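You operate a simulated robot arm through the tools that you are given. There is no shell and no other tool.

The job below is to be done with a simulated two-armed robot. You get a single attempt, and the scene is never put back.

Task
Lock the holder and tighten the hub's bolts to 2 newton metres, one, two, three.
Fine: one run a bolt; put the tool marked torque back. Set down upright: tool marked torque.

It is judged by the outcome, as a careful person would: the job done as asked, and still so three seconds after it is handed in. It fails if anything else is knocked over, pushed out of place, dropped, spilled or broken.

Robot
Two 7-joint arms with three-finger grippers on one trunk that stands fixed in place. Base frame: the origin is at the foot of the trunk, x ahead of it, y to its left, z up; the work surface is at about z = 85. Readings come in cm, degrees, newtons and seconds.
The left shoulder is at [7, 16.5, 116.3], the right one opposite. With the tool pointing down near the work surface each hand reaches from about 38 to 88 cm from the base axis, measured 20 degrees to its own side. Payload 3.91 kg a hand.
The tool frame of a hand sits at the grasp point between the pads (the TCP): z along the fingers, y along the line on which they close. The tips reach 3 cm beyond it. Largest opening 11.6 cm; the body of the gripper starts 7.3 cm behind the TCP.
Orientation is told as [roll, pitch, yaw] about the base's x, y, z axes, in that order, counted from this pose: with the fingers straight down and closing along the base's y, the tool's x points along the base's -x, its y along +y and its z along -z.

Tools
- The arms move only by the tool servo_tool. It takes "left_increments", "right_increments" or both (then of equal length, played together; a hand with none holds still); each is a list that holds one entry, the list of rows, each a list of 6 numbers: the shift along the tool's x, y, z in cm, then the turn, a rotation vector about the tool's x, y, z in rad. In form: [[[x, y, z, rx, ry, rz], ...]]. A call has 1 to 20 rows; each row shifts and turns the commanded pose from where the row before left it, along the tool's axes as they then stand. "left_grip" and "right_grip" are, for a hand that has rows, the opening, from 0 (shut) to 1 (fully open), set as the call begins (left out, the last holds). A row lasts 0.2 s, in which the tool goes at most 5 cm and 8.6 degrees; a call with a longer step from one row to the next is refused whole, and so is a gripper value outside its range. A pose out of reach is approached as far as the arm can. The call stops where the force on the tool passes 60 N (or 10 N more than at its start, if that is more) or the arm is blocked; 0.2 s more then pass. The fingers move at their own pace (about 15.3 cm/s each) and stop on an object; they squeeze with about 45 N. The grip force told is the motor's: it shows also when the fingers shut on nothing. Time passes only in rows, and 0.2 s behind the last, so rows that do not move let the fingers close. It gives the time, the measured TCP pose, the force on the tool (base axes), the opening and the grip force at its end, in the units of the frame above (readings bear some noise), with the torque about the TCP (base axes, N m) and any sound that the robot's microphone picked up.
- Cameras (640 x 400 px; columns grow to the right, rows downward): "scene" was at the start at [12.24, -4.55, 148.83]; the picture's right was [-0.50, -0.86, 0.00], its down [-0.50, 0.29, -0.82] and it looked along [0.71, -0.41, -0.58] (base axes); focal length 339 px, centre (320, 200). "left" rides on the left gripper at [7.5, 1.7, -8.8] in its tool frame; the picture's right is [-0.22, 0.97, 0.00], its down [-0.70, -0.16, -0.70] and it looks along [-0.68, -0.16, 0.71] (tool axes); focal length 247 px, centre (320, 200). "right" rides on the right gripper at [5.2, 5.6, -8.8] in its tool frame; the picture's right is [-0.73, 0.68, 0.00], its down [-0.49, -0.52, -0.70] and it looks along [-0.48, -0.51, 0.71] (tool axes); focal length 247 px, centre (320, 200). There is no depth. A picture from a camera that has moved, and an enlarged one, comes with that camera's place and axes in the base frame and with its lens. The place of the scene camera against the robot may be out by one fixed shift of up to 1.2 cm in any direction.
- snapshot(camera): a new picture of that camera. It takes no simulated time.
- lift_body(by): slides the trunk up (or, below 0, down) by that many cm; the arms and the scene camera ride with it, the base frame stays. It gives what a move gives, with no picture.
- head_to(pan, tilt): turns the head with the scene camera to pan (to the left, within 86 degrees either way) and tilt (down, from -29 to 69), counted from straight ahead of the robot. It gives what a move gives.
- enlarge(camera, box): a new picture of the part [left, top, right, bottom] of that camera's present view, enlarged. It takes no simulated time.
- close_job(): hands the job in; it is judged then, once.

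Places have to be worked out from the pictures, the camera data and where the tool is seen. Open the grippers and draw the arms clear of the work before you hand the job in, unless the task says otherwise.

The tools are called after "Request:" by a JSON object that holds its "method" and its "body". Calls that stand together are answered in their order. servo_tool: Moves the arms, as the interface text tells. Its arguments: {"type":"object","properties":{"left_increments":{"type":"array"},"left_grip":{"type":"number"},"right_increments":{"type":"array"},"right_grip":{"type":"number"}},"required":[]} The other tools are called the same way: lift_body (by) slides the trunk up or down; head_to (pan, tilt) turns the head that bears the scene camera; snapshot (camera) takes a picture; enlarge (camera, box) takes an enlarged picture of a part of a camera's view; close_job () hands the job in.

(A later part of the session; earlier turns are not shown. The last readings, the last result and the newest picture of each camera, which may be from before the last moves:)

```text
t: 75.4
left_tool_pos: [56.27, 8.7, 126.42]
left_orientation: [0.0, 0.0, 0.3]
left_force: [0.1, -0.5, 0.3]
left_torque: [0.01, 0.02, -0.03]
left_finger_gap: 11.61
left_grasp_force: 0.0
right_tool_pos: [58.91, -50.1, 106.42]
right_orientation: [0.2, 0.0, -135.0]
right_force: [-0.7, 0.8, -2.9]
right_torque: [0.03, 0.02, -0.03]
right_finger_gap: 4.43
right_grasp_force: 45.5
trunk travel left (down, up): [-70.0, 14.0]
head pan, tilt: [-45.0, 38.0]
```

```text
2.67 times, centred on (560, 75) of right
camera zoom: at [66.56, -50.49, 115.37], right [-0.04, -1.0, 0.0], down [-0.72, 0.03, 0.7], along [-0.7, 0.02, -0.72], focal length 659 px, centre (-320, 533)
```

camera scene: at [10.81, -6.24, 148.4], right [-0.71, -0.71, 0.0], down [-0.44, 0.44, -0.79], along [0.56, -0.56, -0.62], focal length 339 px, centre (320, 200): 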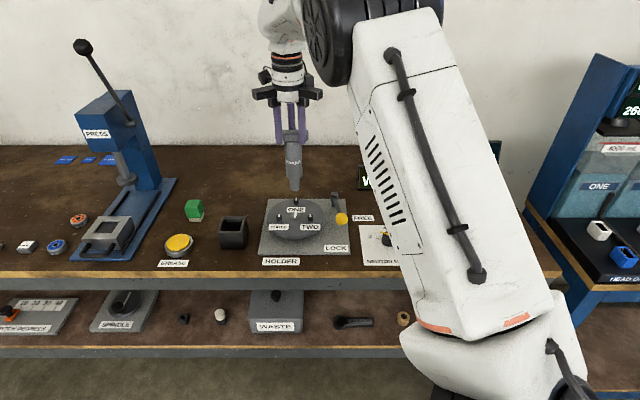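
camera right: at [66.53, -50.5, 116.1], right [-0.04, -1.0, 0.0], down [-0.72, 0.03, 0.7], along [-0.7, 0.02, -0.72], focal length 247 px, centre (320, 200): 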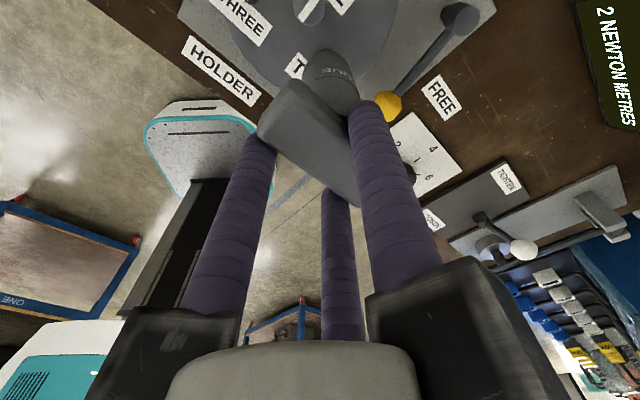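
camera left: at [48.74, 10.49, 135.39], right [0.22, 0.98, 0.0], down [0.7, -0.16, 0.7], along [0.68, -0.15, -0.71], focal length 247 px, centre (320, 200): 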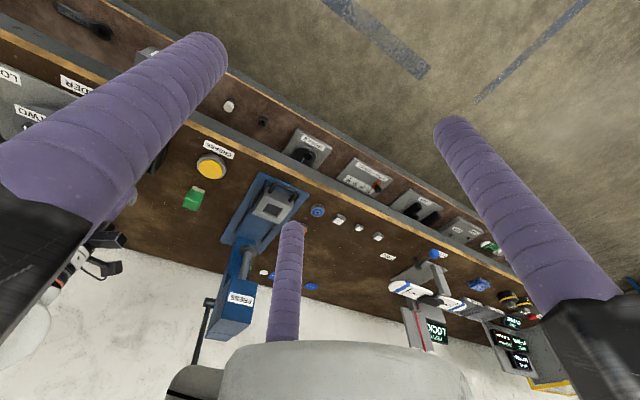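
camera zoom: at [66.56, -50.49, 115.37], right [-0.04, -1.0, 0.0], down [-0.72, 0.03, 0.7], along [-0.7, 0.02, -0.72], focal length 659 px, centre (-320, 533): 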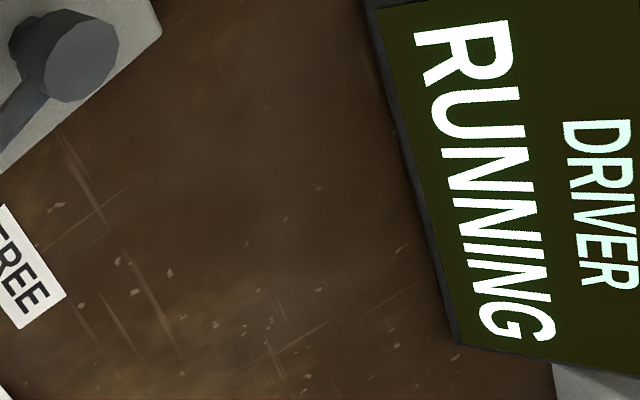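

Still RUNNING at about z 106.4, so another 1 mm of follow-down.

Request:
{"method": "servo_tool", "body": {"right_increments": [[[0, 0, 0.05, 0, 0, 0], [0, 0, 0.05, 0, 0, 0], [0, 0, 0, 0, 0, 0], [0, 0, 0, 0, 0, 0], [0, 0, 0, 0, 0, 0]]]}}

Request:
{"method": "enlarge", "body": {"camera": "right", "box": [480, 0, 640, 150]}}

```text
t: 76.6
left_tool_pos: [56.22, 8.77, 126.58]
left_orientation: [0.0, -0.1, 0.3]
left_force: [0.4, 0.4, -0.7]
left_torque: [0.03, -0.02, 0.01]
left_finger_gap: 11.58
left_grasp_force: 0.1
right_tool_pos: [59.01, -50.17, 106.48]
right_orientation: [0.3, -0.1, -135.0]
right_force: [-0.2, 0.7, 0.2]
right_torque: [0.08, -0.07, 0.05]
right_finger_gap: 4.44
right_grasp_force: 44.4
trunk travel left (down, up): [-70.0, 14.0]
head pan, tilt: [-45.0, 38.0]
```

```text
2.67 times, centred on (560, 75) of right
camera zoom: at [66.58, -50.52, 115.38], right [-0.04, -1.0, 0.0], down [-0.72, 0.03, 0.7], along [-0.7, 0.02, -0.72], focal length 659 px, centre (-320, 533)
```

zoom: 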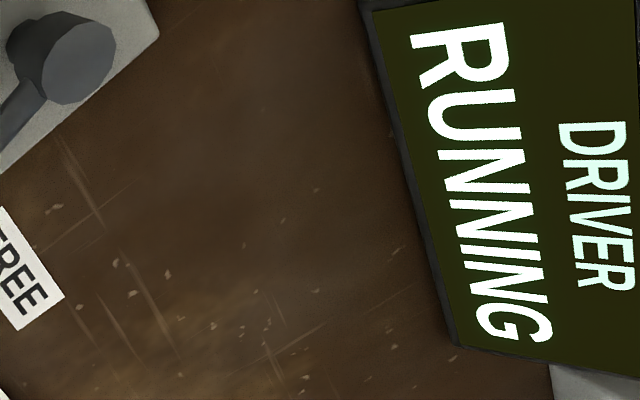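

Now pressing at about 4.5 N. I'll hold for a second and check.

Request:
{"method": "servo_tool", "body": {"right_increments": [[[0, 0, 0, 0, 0, 0], [0, 0, 0, 0, 0, 0], [0, 0, 0, 0, 0, 0], [0, 0, 0, 0, 0, 0], [0, 0, 0, 0, 0, 0]]]}}

Request:
{"method": "enlarge", "body": {"camera": "right", "box": [480, 0, 640, 150]}}

```text
t: 77.8
left_tool_pos: [56.35, 8.71, 126.44]
left_orientation: [0.0, -0.1, 0.3]
left_force: [-0.8, 0.3, -0.8]
left_torque: [-0.01, 0.0, 0.0]
left_finger_gap: 11.62
left_grasp_force: 0.0
right_tool_pos: [58.88, -50.32, 106.43]
right_orientation: [0.1, 0.0, -135.0]
right_force: [0.9, 0.9, 0.0]
right_torque: [0.04, -0.16, 0.05]
right_finger_gap: 4.47
right_grasp_force: 44.8
trunk travel left (down, up): [-70.0, 14.0]
head pan, tilt: [-45.0, 38.0]
```

```text
2.67 times, centred on (560, 75) of right
camera zoom: at [66.58, -50.52, 115.33], right [-0.04, -1.0, 0.0], down [-0.72, 0.03, 0.7], along [-0.7, 0.02, -0.72], focal length 659 px, centre (-320, 533)
```

zoom: 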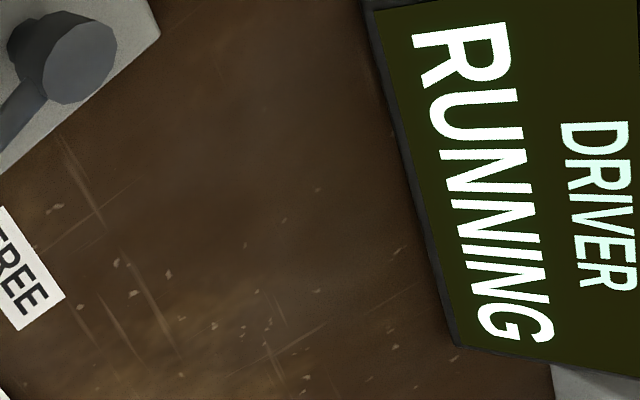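

Still running; I'll add half a millimetre and hold.

Request:
{"method": "servo_tool", "body": {"right_increments": [[[0, 0, 0.06, 0, 0, 0], [0, 0, 0, 0, 0, 0], [0, 0, 0, 0, 0, 0], [0, 0, 0, 0, 0, 0]]]}}

Request:
{"method": "enlarge", "body": {"camera": "right", "box": [480, 0, 640, 150]}}

```text
t: 78.8
left_tool_pos: [56.26, 8.77, 126.57]
left_orientation: [0.0, 0.0, 0.3]
left_force: [-0.1, -0.4, -0.5]
left_torque: [-0.03, 0.01, -0.02]
left_finger_gap: 11.6
left_grasp_force: 0.0
right_tool_pos: [58.85, -50.23, 106.37]
right_orientation: [0.3, 0.0, -135.0]
right_force: [-1.0, -1.0, 2.9]
right_torque: [-0.12, -0.08, 0.01]
right_finger_gap: 4.48
right_grasp_force: 45.0
trunk travel left (down, up): [-70.0, 14.0]
head pan, tilt: [-45.0, 38.0]
```

```text
2.67 times, centred on (560, 75) of right
camera zoom: at [66.56, -50.5, 115.33], right [-0.04, -1.0, 0.0], down [-0.72, 0.03, 0.7], along [-0.7, 0.02, -0.72], focal length 659 px, centre (-320, 533)
```

zoom: 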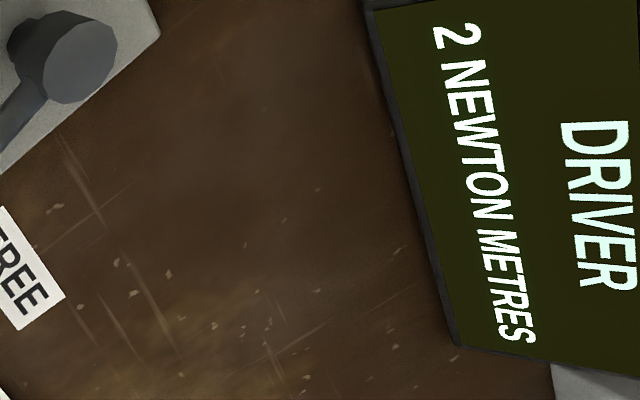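

Bolt TWO reads 2 NEWTON METRES. I'll lift straight up, then shift 7.84 cm left to bolt THREE.

Request:
{"method": "servo_tool", "body": {"right_increments": [[[0, 0, -0.4, 0, 0, 0], [0, 0, -0.8, 0, 0, 0], [0, 0, -1.2, 0, 0, 0], [0, 0, -1.4, 0, 0, 0], [0, 0, -1.2, 0, 0, 0], [0, 0, 0, 0, 0, 0], [1.0, 0, 0, 0, 0, 0], [1.8, 0, 0, 0, 0, 0], [2.2, 0, 0, 0, 0, 0], [1.8, 0, 0, 0, 0, 0], [1.04, 0, 0, 0, 0, 0], [0, 0, 0, 0, 0, 0]]]}}

Request:
{"method": "enlarge", "body": {"camera": "scene", "box": [255, 165, 315, 225]}}

Request:
{"method": "enlarge", "body": {"camera": "scene", "box": [255, 165, 355, 265]}}

Request:
{"method": "snapshot", "body": {"camera": "right"}}

```text
t: 81.4
left_tool_pos: [56.11, 8.65, 126.43]
left_orientation: [0.2, 0.0, 0.3]
left_force: [-0.2, 0.8, -0.4]
left_torque: [0.01, 0.0, 0.0]
left_finger_gap: 11.59
left_grasp_force: 0.1
right_tool_pos: [64.6, -44.64, 111.38]
right_orientation: [0.2, 0.0, -135.0]
right_force: [0.8, 0.4, -3.8]
right_torque: [0.03, 0.02, 0.02]
right_finger_gap: 4.47
right_grasp_force: 45.0
trunk travel left (down, up): [-70.0, 14.0]
head pan, tilt: [-45.0, 38.0]
```

```text
6.67 times, centred on (285, 195) of scene
camera zoom: at [10.79, -6.26, 148.4], right [-0.71, -0.71, 0.0], down [-0.44, 0.44, -0.79], along [0.56, -0.56, -0.62], focal length 2260 px, centre (553, 233)
```

zoom: 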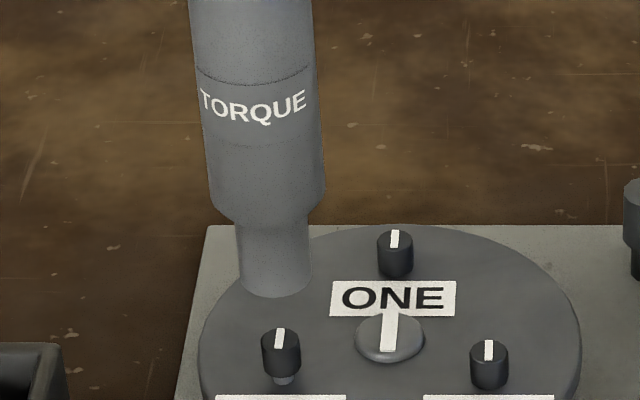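

```text
4.00 times, centred on (305, 215) of scene
camera zoom: at [10.79, -6.26, 148.4], right [-0.71, -0.71, 0.0], down [-0.44, 0.44, -0.79], along [0.56, -0.56, -0.62], focal length 1356 px, centre (380, 140)
```

zoom: 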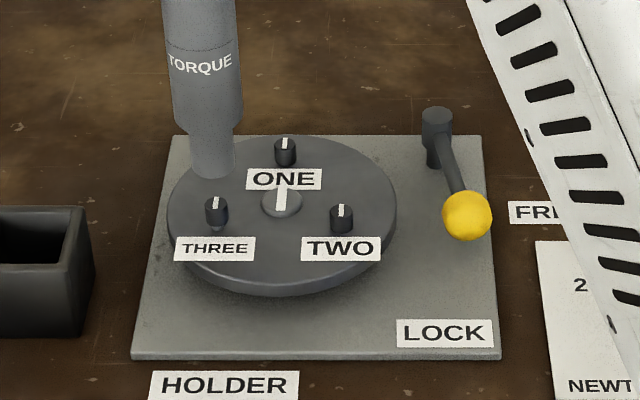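

```text
taken
camera right: at [72.23, -44.97, 120.26], right [-0.04, -1.0, 0.0], down [-0.72, 0.03, 0.7], along [-0.7, 0.02, -0.72], focal length 247 px, centre (320, 200)
```

right: 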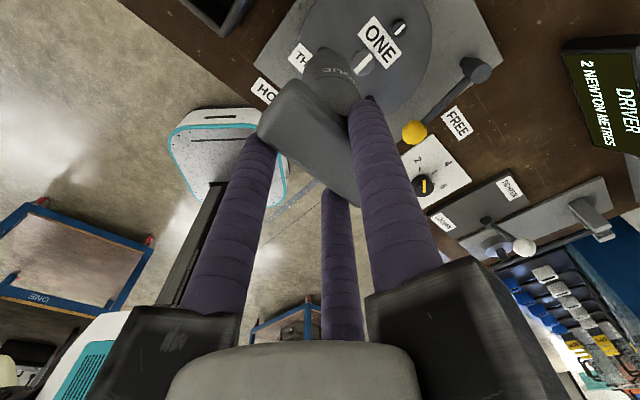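

Over THREE the alignment matches the other bolts. I'll lower until the head just enters the socket and check.

Request:
{"method": "servo_tool", "body": {"right_increments": [[[0, 0, 0.7, 0, 0, 0], [0, 0, 0.7, 0, 0, 0], [0, 0, 0.5, 0, 0, 0], [0, 0, 0.3, 0, 0, 0], [0, 0, 0, 0, 0, 0]]]}}

Request:
{"method": "enlarge", "body": {"camera": "scene", "box": [255, 165, 315, 225]}}

```text
t: 82.6
left_tool_pos: [56.26, 8.71, 126.41]
left_orientation: [0.0, 0.0, 0.3]
left_force: [0.1, 0.0, 0.9]
left_torque: [0.03, -0.02, -0.03]
left_finger_gap: 11.61
left_grasp_force: 0.1
right_tool_pos: [64.53, -44.52, 109.08]
right_orientation: [0.1, 0.0, -135.0]
right_force: [-0.1, 0.0, -4.6]
right_torque: [0.01, 0.01, 0.05]
right_finger_gap: 4.45
right_grasp_force: 44.7
trunk travel left (down, up): [-70.0, 14.0]
head pan, tilt: [-45.0, 38.0]
```

```text
6.67 times, centred on (285, 195) of scene
camera zoom: at [10.8, -6.24, 148.4], right [-0.71, -0.71, 0.0], down [-0.44, 0.44, -0.79], along [0.56, -0.56, -0.62], focal length 2260 px, centre (553, 233)
```

zoom: 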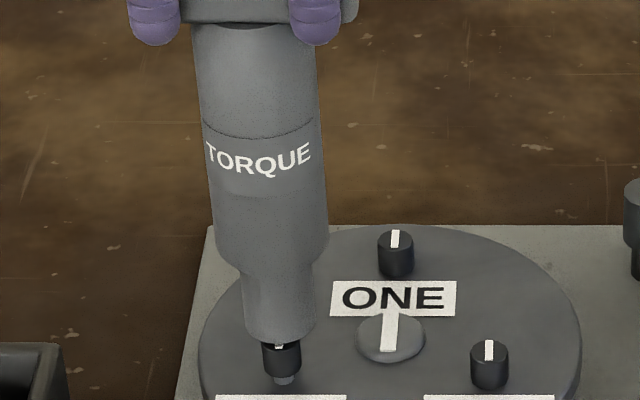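

Good. I'll go down another centimetre in small steps and compare with the same stage on bolt TWO.

Request:
{"method": "servo_tool", "body": {"right_increments": [[[0, -0.05, 0.2, 0, 0, 0], [0, 0, 0.2, 0, 0, 0], [0, 0, 0.2, 0, 0, 0], [0, 0, 0.2, 0, 0, 0], [0, 0, 0.2, 0, 0, 0], [0, 0, 0, 0, 0, 0]]]}}

Request:
{"method": "enlarge", "body": {"camera": "scene", "box": [255, 165, 315, 225]}}

```text
t: 84.0
left_tool_pos: [56.19, 8.82, 126.51]
left_orientation: [0.0, 0.0, 0.2]
left_force: [0.2, 0.5, -1.0]
left_torque: [0.01, 0.0, -0.01]
left_finger_gap: 11.59
left_grasp_force: 0.0
right_tool_pos: [64.42, -44.5, 108.06]
right_orientation: [0.3, 0.1, -135.0]
right_force: [-0.7, -0.5, -4.6]
right_torque: [0.0, 0.0, -0.01]
right_finger_gap: 4.45
right_grasp_force: 44.7
trunk travel left (down, up): [-70.0, 14.0]
head pan, tilt: [-45.0, 38.0]
```

```text
6.67 times, centred on (285, 195) of scene
camera zoom: at [10.8, -6.24, 148.4], right [-0.71, -0.71, 0.0], down [-0.44, 0.44, -0.79], along [0.56, -0.56, -0.62], focal length 2260 px, centre (553, 233)
```

zoom: 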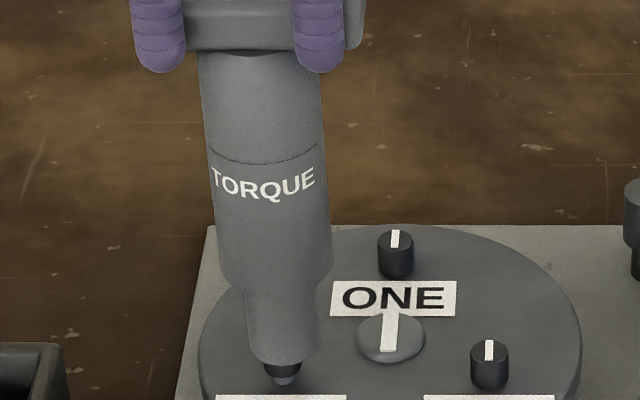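

That matches the stage on TWO. I'll lower another 0.9 cm in small steps.

Request:
{"method": "servo_tool", "body": {"right_increments": [[[0.03, 0, 0.15, 0, 0, 0], [0, 0, 0.15, 0, 0, 0], [0, 0, 0.15, 0, 0, 0], [0, 0, 0.15, 0, 0, 0], [0, 0, 0.15, 0, 0, 0], [0, 0, 0.15, 0, 0, 0], [0, 0, 0.1, 0, 0, 0], [0, 0, 0.1, 0, 0, 0], [0, 0, 0, 0, 0, 0]]]}}

Request:
{"method": "enlarge", "body": {"camera": "scene", "box": [255, 165, 315, 225]}}

Request:
{"method": "snapshot", "body": {"camera": "right"}}

```text
t: 86.0
left_tool_pos: [56.31, 8.71, 126.48]
left_orientation: [0.0, 0.0, 0.2]
left_force: [-0.2, -0.1, -0.1]
left_torque: [0.01, -0.01, 0.03]
left_finger_gap: 11.61
left_grasp_force: 0.1
right_tool_pos: [64.37, -44.5, 107.05]
right_orientation: [0.3, 0.0, -135.0]
right_force: [0.4, -0.7, -3.6]
right_torque: [0.03, 0.01, -0.02]
right_finger_gap: 4.46
right_grasp_force: 45.2
trunk travel left (down, up): [-70.0, 14.0]
head pan, tilt: [-45.0, 38.0]
```

```text
6.67 times, centred on (285, 195) of scene
camera zoom: at [10.81, -6.24, 148.4], right [-0.71, -0.71, 0.0], down [-0.44, 0.44, -0.79], along [0.56, -0.56, -0.62], focal length 2260 px, centre (553, 233)
```

zoom: 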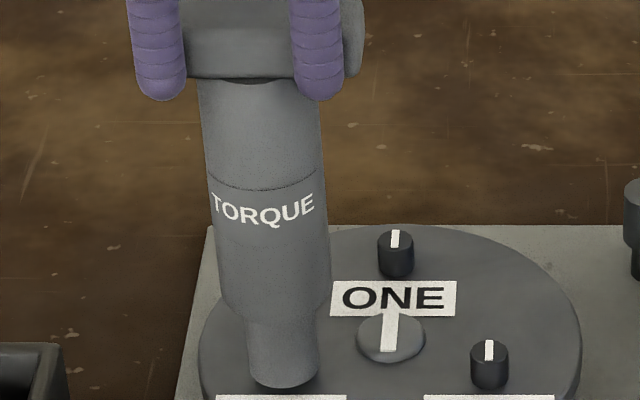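

```text
taken
camera right: at [72.13, -44.83, 115.9], right [-0.04, -1.0, 0.0], down [-0.72, 0.03, 0.7], along [-0.7, 0.02, -0.72], focal length 247 px, centre (320, 200)
```

right: 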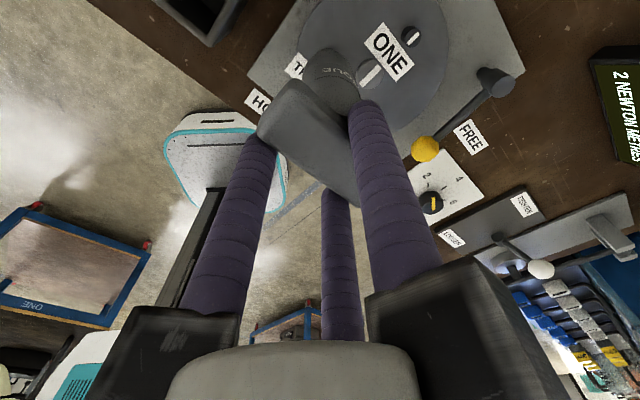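

Centred and still free. Two more 1 mm steps, then I'll check the display.

Request:
{"method": "servo_tool", "body": {"right_increments": [[[0, 0, 0.1, 0, 0, 0], [0, 0, 0.1, 0, 0, 0], [0, 0, 0, 0, 0, 0]]]}}

Request:
{"method": "enlarge", "body": {"camera": "right", "box": [540, 30, 640, 180]}}

```text
t: 86.8
left_tool_pos: [56.27, 8.74, 126.49]
left_orientation: [0.0, 0.0, 0.3]
left_force: [-0.1, -1.0, -0.6]
left_torque: [0.01, -0.01, 0.01]
left_finger_gap: 11.64
left_grasp_force: 0.0
right_tool_pos: [64.42, -44.57, 106.95]
right_orientation: [0.3, 0.0, -135.0]
right_force: [-0.2, -0.2, -1.9]
right_torque: [-0.07, 0.01, -0.03]
right_finger_gap: 4.46
right_grasp_force: 44.8
trunk travel left (down, up): [-70.0, 14.0]
head pan, tilt: [-45.0, 38.0]
```

```text
2.67 times, centred on (590, 105) of right
camera zoom: at [72.12, -44.86, 115.74], right [-0.04, -1.0, 0.0], down [-0.72, 0.03, 0.7], along [-0.7, 0.02, -0.72], focal length 659 px, centre (-400, 453)
```

zoom: 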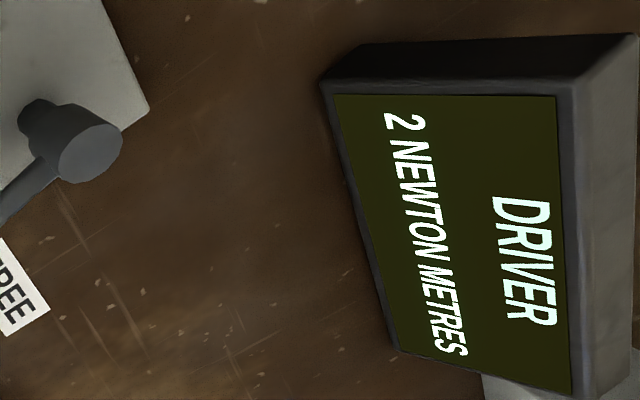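

Light contact of about 2 N is starting. One more 1 mm step and I'll check the display.

Request:
{"method": "servo_tool", "body": {"right_increments": [[[0, 0, 0.1, 0, 0, 0], [0, 0, 0, 0, 0, 0], [0, 0, 0, 0, 0, 0]]]}}

Request:
{"method": "enlarge", "body": {"camera": "right", "box": [540, 30, 640, 180]}}

```text
t: 87.6
left_tool_pos: [56.25, 8.7, 126.51]
left_orientation: [0.0, 0.1, 0.3]
left_force: [0.6, 0.6, -0.6]
left_torque: [-0.02, -0.02, 0.05]
left_finger_gap: 11.58
left_grasp_force: 0.1
right_tool_pos: [64.51, -44.58, 106.77]
right_orientation: [0.2, 0.0, -135.0]
right_force: [0.2, 0.5, -2.2]
right_torque: [0.0, -0.06, -0.01]
right_finger_gap: 4.46
right_grasp_force: 45.0
trunk travel left (down, up): [-70.0, 14.0]
head pan, tilt: [-45.0, 38.0]
```

```text
2.67 times, centred on (590, 105) of right
camera zoom: at [72.13, -44.87, 115.59], right [-0.04, -1.0, 0.0], down [-0.72, 0.03, 0.7], along [-0.7, 0.02, -0.72], focal length 659 px, centre (-400, 453)
```

zoom: 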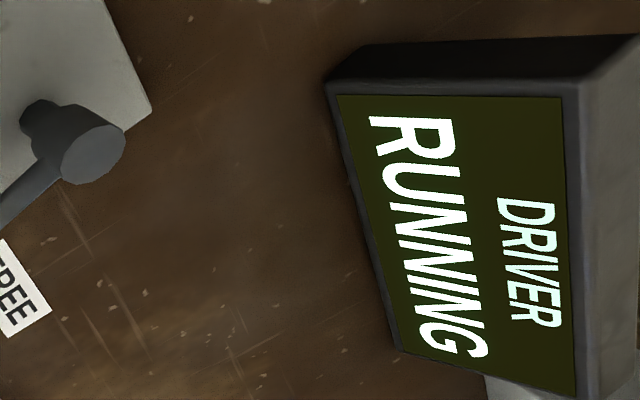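

RUNNING on bolt THREE. I'll follow down gently as before.

Request:
{"method": "servo_tool", "body": {"right_increments": [[[0, 0, 0.05, 0, 0, 0], [0, 0, 0.05, 0, 0, 0], [0, 0, 0.05, 0, 0, 0], [0, 0, 0.05, 0, 0, 0], [0, 0, 0, 0, 0, 0], [0, 0, 0, 0, 0, 0]]]}}

Request:
{"method": "enlarge", "body": {"camera": "right", "box": [540, 30, 640, 180]}}

```text
t: 89.0
left_tool_pos: [56.2, 8.74, 126.43]
left_orientation: [0.0, 0.0, 0.3]
left_force: [0.2, 0.9, -0.2]
left_torque: [-0.02, -0.02, 0.02]
left_finger_gap: 11.62
left_grasp_force: 0.0
right_tool_pos: [64.51, -44.47, 106.6]
right_orientation: [0.2, 0.0, -135.0]
right_force: [0.3, -1.7, -2.7]
right_torque: [-0.01, 0.0, -0.01]
right_finger_gap: 4.45
right_grasp_force: 45.1
trunk travel left (down, up): [-70.0, 14.0]
head pan, tilt: [-45.0, 38.0]
```

```text
2.67 times, centred on (590, 105) of right
camera zoom: at [72.12, -44.86, 115.4], right [-0.04, -1.0, 0.0], down [-0.72, 0.03, 0.7], along [-0.7, 0.02, -0.72], focal length 659 px, centre (-400, 453)
```

zoom: 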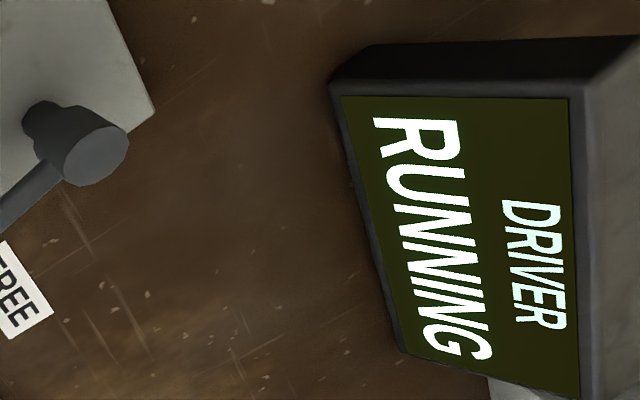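

Still RUNNING; another 1 mm of follow-down and a hold.

Request:
{"method": "servo_tool", "body": {"right_increments": [[[0, 0, 0.05, 0, 0, 0], [0, 0, 0.05, 0, 0, 0], [0, 0, 0, 0, 0, 0], [0, 0, 0, 0, 0, 0], [0, 0, 0, 0, 0, 0]]]}}

Request:
{"method": "enlarge", "body": {"camera": "right", "box": [540, 30, 640, 180]}}

```text
t: 90.2
left_tool_pos: [56.21, 8.79, 126.57]
left_orientation: [-0.1, 0.0, 0.3]
left_force: [0.6, 0.0, -0.2]
left_torque: [0.0, 0.0, -0.03]
left_finger_gap: 11.57
left_grasp_force: 0.0
right_tool_pos: [64.38, -44.48, 106.46]
right_orientation: [0.2, 0.1, -135.1]
right_force: [0.6, 0.9, 1.5]
right_torque: [0.09, -0.1, 0.0]
right_finger_gap: 4.48
right_grasp_force: 45.6
trunk travel left (down, up): [-70.0, 14.0]
head pan, tilt: [-45.0, 38.0]
```

```text
2.67 times, centred on (590, 105) of right
camera zoom: at [72.09, -44.85, 115.41], right [-0.04, -1.0, 0.0], down [-0.72, 0.03, 0.7], along [-0.7, 0.02, -0.72], focal length 659 px, centre (-400, 453)
```

zoom: 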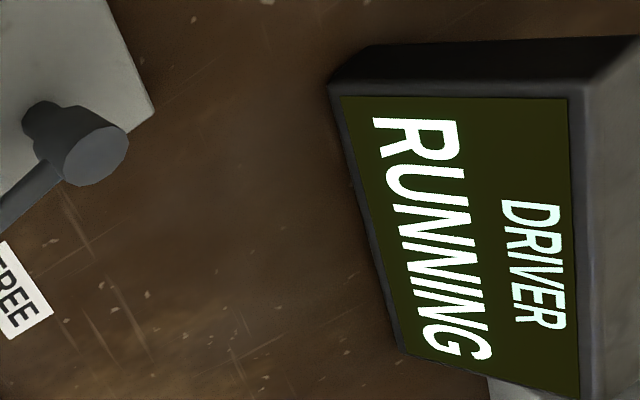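

Pressing at about 5.5 N now. I'll hold a second.

Request:
{"method": "servo_tool", "body": {"right_increments": [[[0, 0, 0, 0, 0, 0], [0, 0, 0, 0, 0, 0], [0, 0, 0, 0, 0, 0], [0, 0, 0, 0, 0, 0], [0, 0, 0, 0, 0, 0]]]}}

Request:
{"method": "enlarge", "body": {"camera": "right", "box": [540, 30, 640, 180]}}

```text
t: 91.4
left_tool_pos: [56.18, 8.7, 126.45]
left_orientation: [0.0, 0.1, 0.3]
left_force: [0.3, 0.0, -0.4]
left_torque: [-0.01, 0.02, 0.01]
left_finger_gap: 11.62
left_grasp_force: 0.1
right_tool_pos: [64.44, -44.49, 106.45]
right_orientation: [0.3, 0.0, -134.9]
right_force: [0.7, -0.6, 1.5]
right_torque: [0.07, -0.17, 0.02]
right_finger_gap: 4.47
right_grasp_force: 45.1
trunk travel left (down, up): [-70.0, 14.0]
head pan, tilt: [-45.0, 38.0]
```

```text
2.67 times, centred on (590, 105) of right
camera zoom: at [72.08, -44.84, 115.41], right [-0.04, -1.0, 0.0], down [-0.72, 0.03, 0.7], along [-0.7, 0.02, -0.72], focal length 659 px, centre (-400, 453)
```

zoom: 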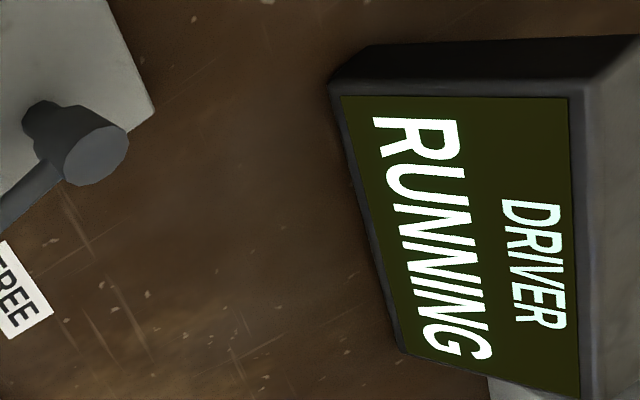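

Still running; I'll add another half millimetre and hold, as was needed on TWO.

Request:
{"method": "servo_tool", "body": {"right_increments": [[[0, 0, 0.06, 0, 0, 0], [0, 0, 0, 0, 0, 0], [0, 0, 0, 0, 0, 0], [0, 0, 0, 0, 0, 0]]]}}

Request:
{"method": "enlarge", "body": {"camera": "right", "box": [540, 30, 640, 180]}}

```text
t: 92.4
left_tool_pos: [56.2, 8.82, 126.54]
left_orientation: [0.0, 0.0, 0.3]
left_force: [-0.3, 0.1, 0.1]
left_torque: [0.01, -0.01, -0.01]
left_finger_gap: 11.56
left_grasp_force: 0.0
right_tool_pos: [64.52, -44.57, 106.44]
right_orientation: [0.2, 0.0, -134.9]
right_force: [1.0, 1.6, 1.2]
right_torque: [0.24, -0.11, 0.01]
right_finger_gap: 4.48
right_grasp_force: 45.7
trunk travel left (down, up): [-70.0, 14.0]
head pan, tilt: [-45.0, 38.0]
```

```text
2.67 times, centred on (590, 105) of right
camera zoom: at [72.06, -44.85, 115.34], right [-0.04, -1.0, 0.0], down [-0.72, 0.03, 0.7], along [-0.7, 0.02, -0.72], focal length 659 px, centre (-400, 453)
```

zoom: 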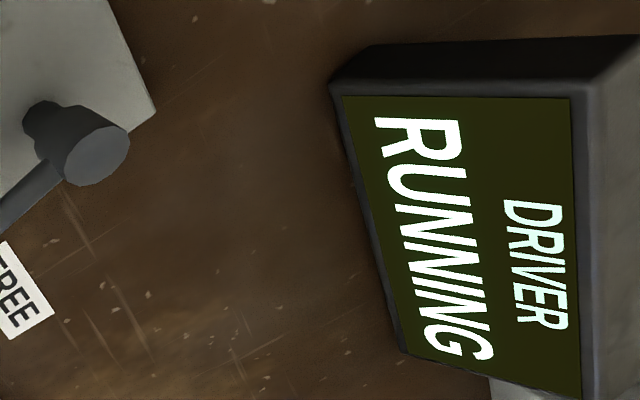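

A small side load to the left has appeared. I'll trim 0.8 mm that way to relieve it and hold.

Request:
{"method": "servo_tool", "body": {"right_increments": [[[0.08, -0.02, 0, 0, 0, 0], [0, 0, 0, 0, 0, 0], [0, 0, 0.03, 0, 0, 0], [0, 0, 0, 0, 0, 0], [0, 0, 0, 0, 0, 0]]]}}

Request:
{"method": "enlarge", "body": {"camera": "right", "box": [540, 30, 640, 180]}}

```text
t: 93.6
left_tool_pos: [56.13, 8.77, 126.55]
left_orientation: [0.0, 0.0, 0.4]
left_force: [-0.6, -0.3, -0.8]
left_torque: [0.02, -0.03, -0.04]
left_finger_gap: 11.63
left_grasp_force: 0.0
right_tool_pos: [64.49, -44.46, 106.52]
right_orientation: [0.3, 0.0, -135.0]
right_force: [-2.0, -2.2, 6.3]
right_torque: [-0.51, 0.43, 0.03]
right_finger_gap: 4.46
right_grasp_force: 45.1
trunk travel left (down, up): [-70.0, 14.0]
head pan, tilt: [-45.0, 38.0]
```

```text
2.67 times, centred on (590, 105) of right
camera zoom: at [72.08, -44.83, 115.35], right [-0.04, -1.0, 0.0], down [-0.72, 0.03, 0.7], along [-0.7, 0.02, -0.72], focal length 659 px, centre (-400, 453)
```

zoom: 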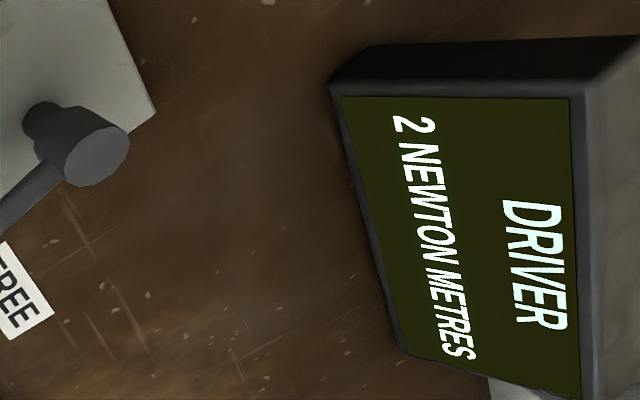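

All three bolts read 2 N·m after one run each. I'll lift the driver straight up and check the hub.

Request:
{"method": "servo_tool", "body": {"right_increments": [[[0, 0, -0.4, 0, 0, 0], [0, 0, -0.8, 0, 0, 0], [0, 0, -1.2, 0, 0, 0], [0, 0, -1.6, 0, 0, 0], [0, 0, -1.6, 0, 0, 0], [0, 0, -1.6, 0, 0, 0], [0, 0, -1.6, 0, 0, 0], [0, 0, -1.1, 0, 0, 0], [0, 0, 0, 0, 0, 0]]]}}

Request:
{"method": "enlarge", "body": {"camera": "scene", "box": [210, 100, 360, 260]}}

Request:
{"method": "snapshot", "body": {"camera": "right"}}

```text
t: 95.6
left_tool_pos: [56.32, 8.72, 126.42]
left_orientation: [0.0, 0.0, 0.4]
left_force: [0.0, -0.4, -0.1]
left_torque: [-0.03, 0.02, 0.02]
left_finger_gap: 11.62
left_grasp_force: 0.1
right_tool_pos: [64.59, -44.44, 116.32]
right_orientation: [0.1, 0.0, -135.0]
right_force: [-0.7, 1.1, -3.9]
right_torque: [0.02, 0.02, -0.01]
right_finger_gap: 4.47
right_grasp_force: 45.1
trunk travel left (down, up): [-70.0, 14.0]
head pan, tilt: [-45.0, 38.0]
```

```text
2.50 times, centred on (285, 180) of scene
camera zoom: at [10.83, -6.25, 148.39], right [-0.71, -0.71, 0.0], down [-0.44, 0.44, -0.79], along [0.56, -0.56, -0.62], focal length 847 px, centre (408, 250)
```

zoom: 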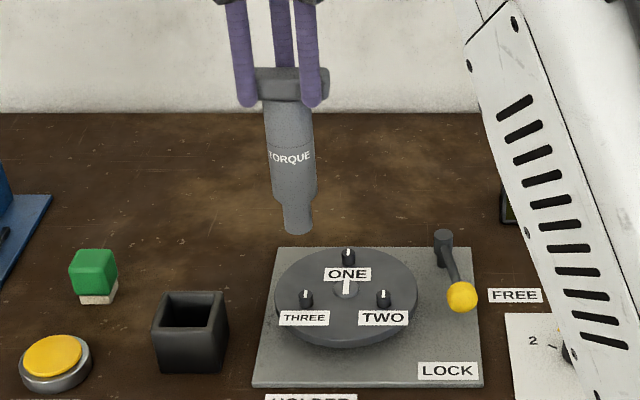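

```text
taken
camera right: at [72.22, -44.8, 125.2], right [-0.04, -1.0, 0.0], down [-0.72, 0.03, 0.7], along [-0.7, 0.02, -0.72], focal length 247 px, centre (320, 200)
```

right: 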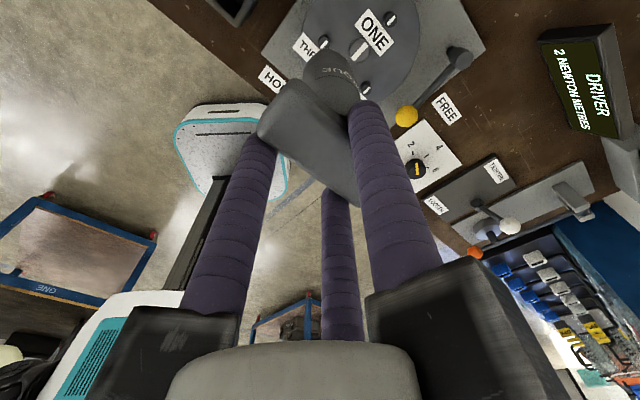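

All three heads are screwed down and the driver is clear. I'll retrace to above the stand with the net displacement (+11.4, -2.58).

Request:
{"method": "servo_tool", "body": {"right_increments": [[[0.9, -0.2, 0, 0, 0, 0], [1.6, -0.36, 0, 0, 0, 0], [2.0, -0.46, 0, 0, 0, 0], [2.2, -0.5, 0, 0, 0, 0], [2.0, -0.46, 0, 0, 0, 0], [1.7, -0.38, 0, 0, 0, 0], [1.0, -0.22, 0, 0, 0, 0], [0, 0, 0, 0, 0, 0], [0, 0, 0, 0, 0, 0]]]}}

Request:
{"method": "enlarge", "body": {"camera": "scene", "box": [190, 120, 270, 260]}}

Request:
{"method": "enlarge", "body": {"camera": "right", "box": [250, 0, 410, 160]}}

```text
t: 97.6
left_tool_pos: [56.21, 8.77, 126.49]
left_orientation: [0.0, 0.1, 0.3]
left_force: [0.5, 0.3, 0.1]
left_torque: [-0.02, 0.01, -0.02]
left_finger_gap: 11.6
left_grasp_force: 0.1
right_tool_pos: [70.7, -34.58, 116.12]
right_orientation: [0.2, -0.1, -135.0]
right_force: [0.5, -0.5, -4.6]
right_torque: [0.03, 0.03, 0.02]
right_finger_gap: 4.46
right_grasp_force: 45.1
trunk travel left (down, up): [-70.0, 14.0]
head pan, tilt: [-45.0, 38.0]
```

```text
2.86 times, centred on (230, 190) of scene
camera zoom: at [10.81, -6.23, 148.4], right [-0.71, -0.71, 0.0], down [-0.44, 0.44, -0.79], along [0.56, -0.56, -0.62], focal length 968 px, centre (577, 229)
```

zoom: 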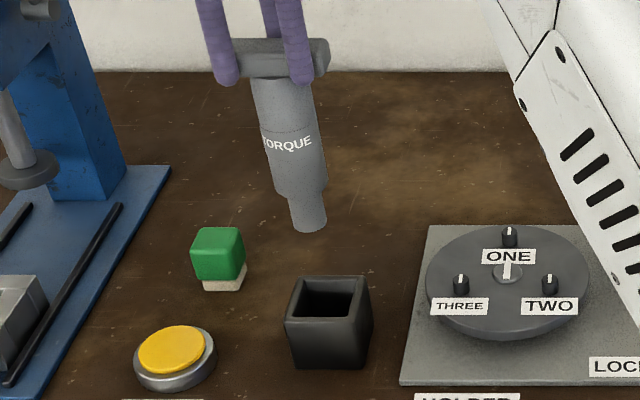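

```text
2.50 times, centred on (330, 80) of right
camera zoom: at [78.36, -34.76, 125.1], right [-0.04, -1.0, 0.0], down [-0.72, 0.03, 0.7], along [-0.7, 0.02, -0.72], focal length 617 px, centre (295, 500)
```

zoom: 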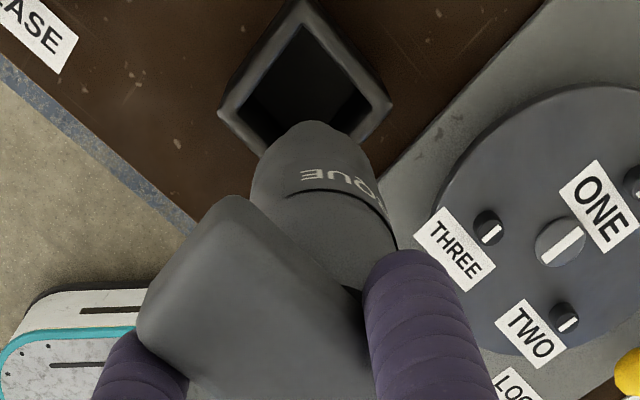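

I'll compare the driver's pose in the grip with the picture taken just after lifting, using the same crop.

Request:
{"method": "enlarge", "body": {"camera": "scene", "box": [190, 120, 260, 220]}}

Request:
{"method": "snapshot", "body": {"camera": "right"}}

```text
4.00 times, centred on (225, 170) of scene
camera zoom: at [10.81, -6.23, 148.4], right [-0.71, -0.71, 0.0], down [-0.44, 0.44, -0.79], along [0.56, -0.56, -0.62], focal length 1356 px, centre (700, 320)
```

zoom: 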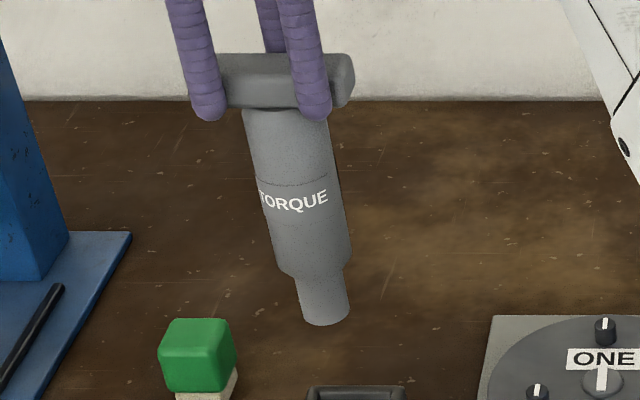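

```text
taken
camera right: at [78.36, -34.76, 125.1], right [-0.04, -1.0, 0.0], down [-0.72, 0.03, 0.7], along [-0.7, 0.02, -0.72], focal length 247 px, centre (320, 200)
```

right: 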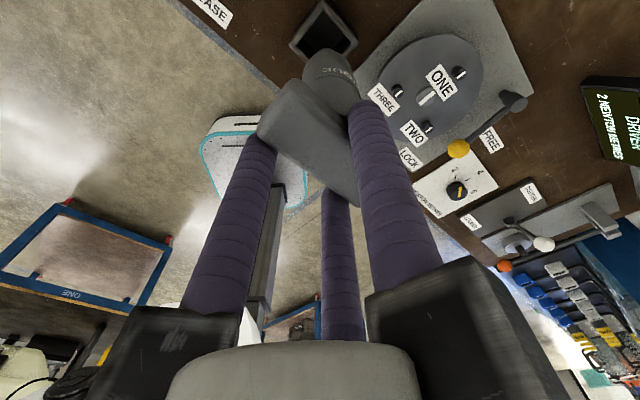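

The driver has tipped about 1.5° in the grip, socket end toward the far side, and slid up about 1 mm. I'll tilt the hand to make it vertical again before lowering it into the stand.

Request:
{"method": "servo_tool", "body": {"right_increments": [[[0, 0, 0, 0.013, 0, 0], [0, 0, 0, 0.013, 0, 0], [0, 0, 0, 0, 0, 0]]]}}

Request:
{"method": "enlarge", "body": {"camera": "scene", "box": [190, 120, 260, 220]}}

Request:
{"method": "enlarge", "body": {"camera": "right", "box": [250, 0, 410, 160]}}

```text
t: 98.4
left_tool_pos: [56.19, 8.81, 126.47]
left_orientation: [0.0, 0.0, 0.3]
left_force: [0.0, -0.4, -0.1]
left_torque: [-0.04, -0.01, -0.02]
left_finger_gap: 11.6
left_grasp_force: 0.2
right_tool_pos: [70.81, -34.68, 116.15]
right_orientation: [-1.2, 0.0, -134.9]
right_force: [-0.1, -0.1, -4.4]
right_torque: [0.04, -0.01, -0.01]
right_finger_gap: 4.47
right_grasp_force: 45.1
trunk travel left (down, up): [-70.0, 14.0]
head pan, tilt: [-45.0, 38.0]
```

```text
4.00 times, centred on (225, 170) of scene
camera zoom: at [10.8, -6.21, 148.4], right [-0.71, -0.71, 0.0], down [-0.44, 0.44, -0.79], along [0.56, -0.56, -0.62], focal length 1356 px, centre (700, 320)
```

zoom: 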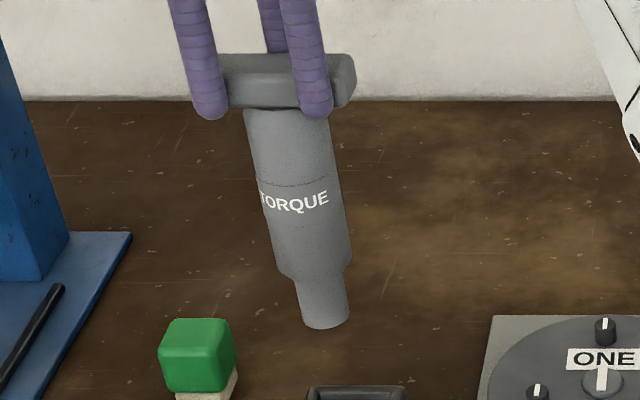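

```text
2.50 times, centred on (330, 80) of right
camera zoom: at [78.55, -35.02, 124.95], right [-0.04, -1.0, -0.01], down [-0.7, 0.01, 0.71], along [-0.71, 0.04, -0.7], focal length 617 px, centre (295, 500)
```

zoom: 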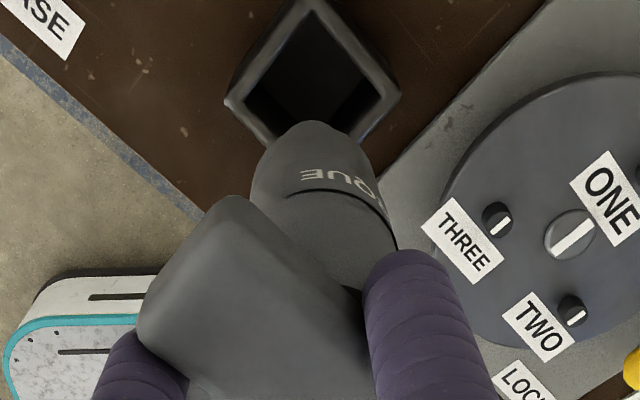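

The driver now looks parallel to how it was when first lifted. I'll lower 5.5 cm so the socket is just above the stand opening, then check the alignment.

Request:
{"method": "servo_tool", "body": {"right_increments": [[[0, 0, 1.2, 0, 0, 0], [0, 0, 1.4, 0, 0, 0], [0, 0, 1.4, 0, 0, 0], [0, 0, 1.0, 0, 0, 0], [0, 0, 0.5, 0, 0, 0], [0, 0, 0, 0, 0, 0]]]}}

Request:
{"method": "enlarge", "body": {"camera": "scene", "box": [190, 160, 270, 260]}}

Request:
{"method": "enlarge", "body": {"camera": "right", "box": [250, 0, 410, 160]}}

```text
t: 99.8
left_tool_pos: [56.24, 8.81, 126.43]
left_orientation: [0.0, 0.0, 0.3]
left_force: [0.2, 0.3, -0.2]
left_torque: [-0.01, -0.03, 0.03]
left_finger_gap: 11.63
left_grasp_force: 0.0
right_tool_pos: [70.61, -34.47, 110.73]
right_orientation: [-1.2, 0.1, -135.0]
right_force: [-0.3, 0.2, -4.4]
right_torque: [0.01, -0.01, 0.0]
right_finger_gap: 4.49
right_grasp_force: 45.2
trunk travel left (down, up): [-70.0, 14.0]
head pan, tilt: [-45.0, 38.0]
```

```text
4.00 times, centred on (230, 210) of scene
camera zoom: at [10.81, -6.23, 148.4], right [-0.71, -0.71, 0.0], down [-0.44, 0.44, -0.79], along [0.56, -0.56, -0.62], focal length 1356 px, centre (680, 160)
```

zoom: 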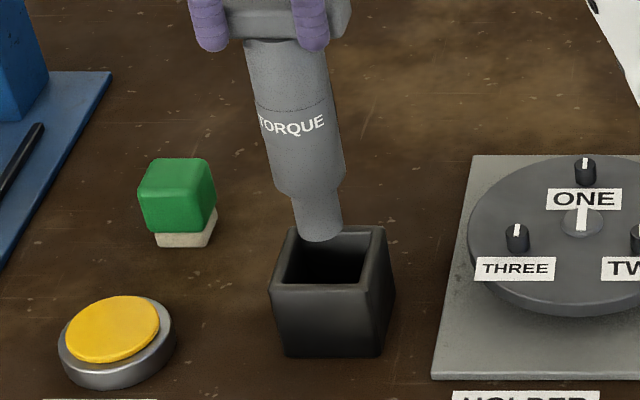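

```text
2.50 times, centred on (330, 80) of right
camera zoom: at [78.48, -34.94, 119.47], right [-0.04, -1.0, -0.01], down [-0.7, 0.01, 0.71], along [-0.71, 0.04, -0.7], focal length 617 px, centre (295, 500)
```

zoom: 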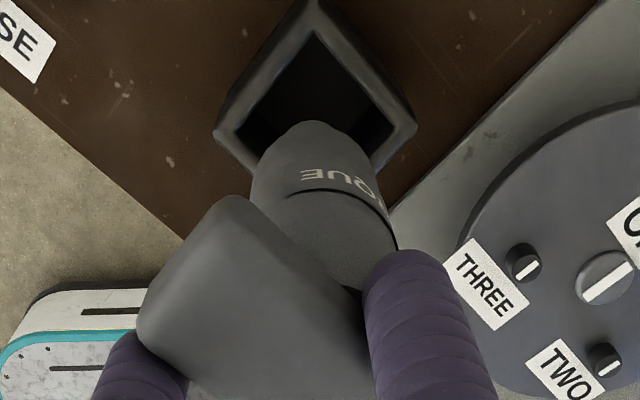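

The socket is over the opening with the geometry as expected (opening about 4.4 cm, centre near s 25.7, n 75.1). I'll lower further so the socket goes in, stopping before the wide cylinder reaches the rim.

Request:
{"method": "servo_tool", "body": {"right_increments": [[[0, 0, 0.6, 0, 0, 0], [0, 0, 0.8, 0, 0, 0], [0, 0, 0.8, 0, 0, 0], [0, 0, 0.8, 0, 0, 0], [0, 0, 0.8, 0, 0, 0], [0, 0, 0.6, 0, 0, 0], [0, 0, 0, 0, 0, 0]]]}}

Request:
{"method": "enlarge", "body": {"camera": "scene", "box": [190, 160, 270, 260]}}

Request:
{"method": "enlarge", "body": {"camera": "right", "box": [250, 0, 410, 160]}}

```text
t: 101.4
left_tool_pos: [56.29, 8.68, 126.45]
left_orientation: [0.0, 0.1, 0.3]
left_force: [0.4, 0.4, 0.4]
left_torque: [-0.03, -0.02, -0.03]
left_finger_gap: 11.59
left_grasp_force: 0.2
right_tool_pos: [70.6, -34.44, 106.35]
right_orientation: [-1.3, 0.0, -135.0]
right_force: [0.2, 0.2, -3.7]
right_torque: [0.05, 0.0, 0.01]
right_finger_gap: 4.43
right_grasp_force: 45.2
trunk travel left (down, up): [-70.0, 14.0]
head pan, tilt: [-45.0, 38.0]
```

```text
4.00 times, centred on (230, 210) of scene
camera zoom: at [10.81, -6.23, 148.4], right [-0.71, -0.71, 0.0], down [-0.44, 0.44, -0.79], along [0.56, -0.56, -0.62], focal length 1356 px, centre (680, 160)
```

zoom: 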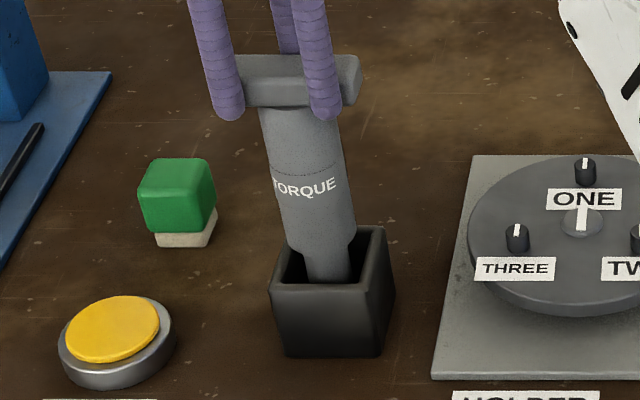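

```text
2.50 times, centred on (330, 80) of right
camera zoom: at [78.42, -34.87, 115.04], right [-0.04, -1.0, -0.01], down [-0.7, 0.01, 0.71], along [-0.71, 0.04, -0.7], focal length 617 px, centre (295, 500)
```

zoom: 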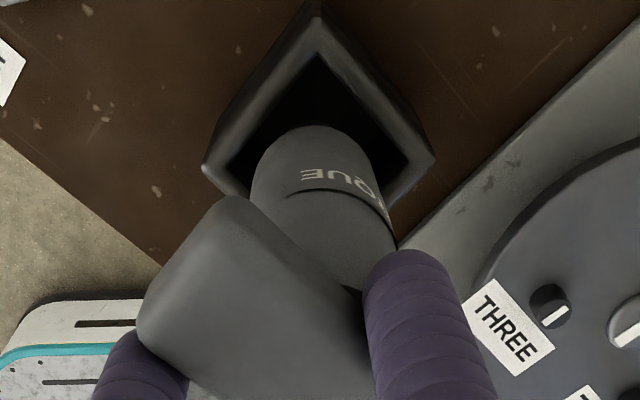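

The socket is inside the opening without touching. I'll zoom in closer on the rim to centre the wide cylinder.

Request:
{"method": "enlarge", "body": {"camera": "scene", "box": [205, 195, 265, 255]}}

Request:
{"method": "enlarge", "body": {"camera": "right", "box": [290, 0, 370, 90]}}

```text
6.67 times, centred on (235, 225) of scene
camera zoom: at [10.81, -6.23, 148.4], right [-0.71, -0.71, 0.0], down [-0.44, 0.44, -0.79], along [0.56, -0.56, -0.62], focal length 2260 px, centre (887, 33)
```

zoom: 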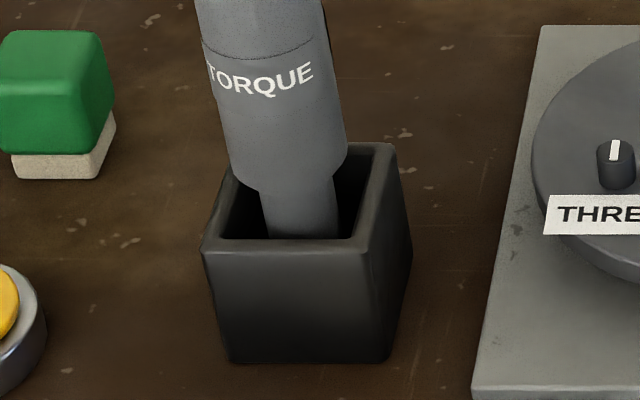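

```text
4.44 times, centred on (330, 45) of right
camera zoom: at [78.42, -34.87, 115.04], right [-0.04, -1.0, -0.01], down [-0.7, 0.01, 0.71], along [-0.71, 0.04, -0.7], focal length 1098 px, centre (276, 889)
```

zoom: 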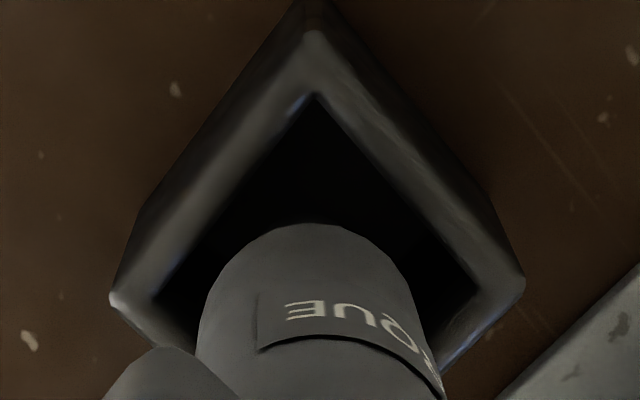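

Both views show the cylinder centred in the opening within 1–2 mm. I'll keep lowering gently.

Request:
{"method": "servo_tool", "body": {"right_increments": [[[0, 0, 0.3, 0, 0, 0], [0, 0, 0.3, 0, 0, 0], [0, 0, 0.3, 0, 0, 0], [0, 0, 0.3, 0, 0, 0], [0, 0, 0.3, 0, 0, 0], [0, 0, 0.3, 0, 0, 0], [0, 0, 0, 0, 0, 0]]]}}

Request:
{"method": "enlarge", "body": {"camera": "scene", "box": [205, 195, 265, 255]}}

Request:
{"method": "enlarge", "body": {"camera": "right", "box": [290, 0, 370, 90]}}

```text
t: 103.0
left_tool_pos: [56.43, 8.6, 126.54]
left_orientation: [0.0, 0.0, 0.3]
left_force: [0.0, 0.3, 1.1]
left_torque: [-0.04, 0.02, -0.03]
left_finger_gap: 11.61
left_grasp_force: 0.0
right_tool_pos: [70.68, -34.46, 104.45]
right_orientation: [-1.4, 0.1, -135.1]
right_force: [0.3, -0.4, -3.9]
right_torque: [0.04, 0.02, -0.02]
right_finger_gap: 4.46
right_grasp_force: 45.1
trunk travel left (down, up): [-70.0, 14.0]
head pan, tilt: [-45.0, 38.0]
```

```text
6.67 times, centred on (235, 225) of scene
camera zoom: at [10.81, -6.23, 148.4], right [-0.71, -0.71, 0.0], down [-0.44, 0.44, -0.79], along [0.56, -0.56, -0.62], focal length 2260 px, centre (887, 33)
```

zoom: 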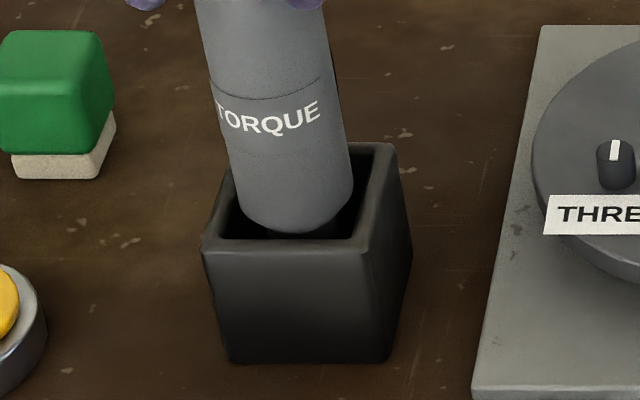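

```text
4.44 times, centred on (330, 45) of right
camera zoom: at [78.41, -34.83, 113.29], right [-0.04, -1.0, -0.01], down [-0.7, 0.01, 0.71], along [-0.71, 0.04, -0.7], focal length 1098 px, centre (276, 889)
```

zoom: 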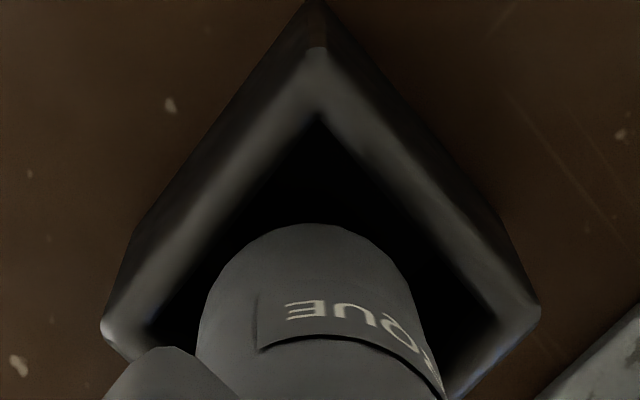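

Centred with equal gaps left and right. I'll continue down until it's nearly seated.

Request:
{"method": "servo_tool", "body": {"right_increments": [[[0, 0, 0.2, 0, 0, 0], [0, 0, 0.2, 0, 0, 0], [0, 0, 0.2, 0, 0, 0], [0, 0, 0.2, 0, 0, 0], [0, 0, 0.2, 0, 0, 0], [0, 0, 0.2, 0, 0, 0], [0, 0, 0.15, 0, 0, 0], [0, 0, 0, 0, 0, 0]]]}}

Request:
{"method": "enlarge", "body": {"camera": "scene", "box": [205, 195, 265, 255]}}

```text
t: 104.8
left_tool_pos: [56.04, 8.77, 126.54]
left_orientation: [0.1, -0.1, 0.2]
left_force: [1.0, -0.1, 0.2]
left_torque: [-0.01, 0.04, -0.02]
left_finger_gap: 11.59
left_grasp_force: 0.1
right_tool_pos: [70.64, -34.6, 104.43]
right_orientation: [-0.2, 0.4, -134.9]
right_force: [-7.6, -3.3, 22.5]
right_torque: [-0.09, 1.38, 0.14]
right_finger_gap: 4.5
right_grasp_force: 44.6
trunk travel left (down, up): [-70.0, 14.0]
head pan, tilt: [-45.0, 38.0]
stopped in row 8 (right hand): the force on the tool passed its limit at 60 N (the readings are from after the stop); the commanded pose is now the measured one
```

```text
6.67 times, centred on (235, 225) of scene
camera zoom: at [10.49, -6.14, 148.34], right [-0.71, -0.71, 0.0], down [-0.43, 0.44, -0.79], along [0.56, -0.56, -0.61], focal length 2260 px, centre (887, 33)
```

zoom: 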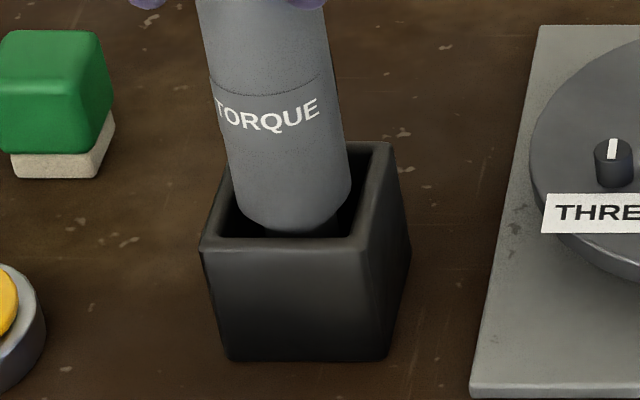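

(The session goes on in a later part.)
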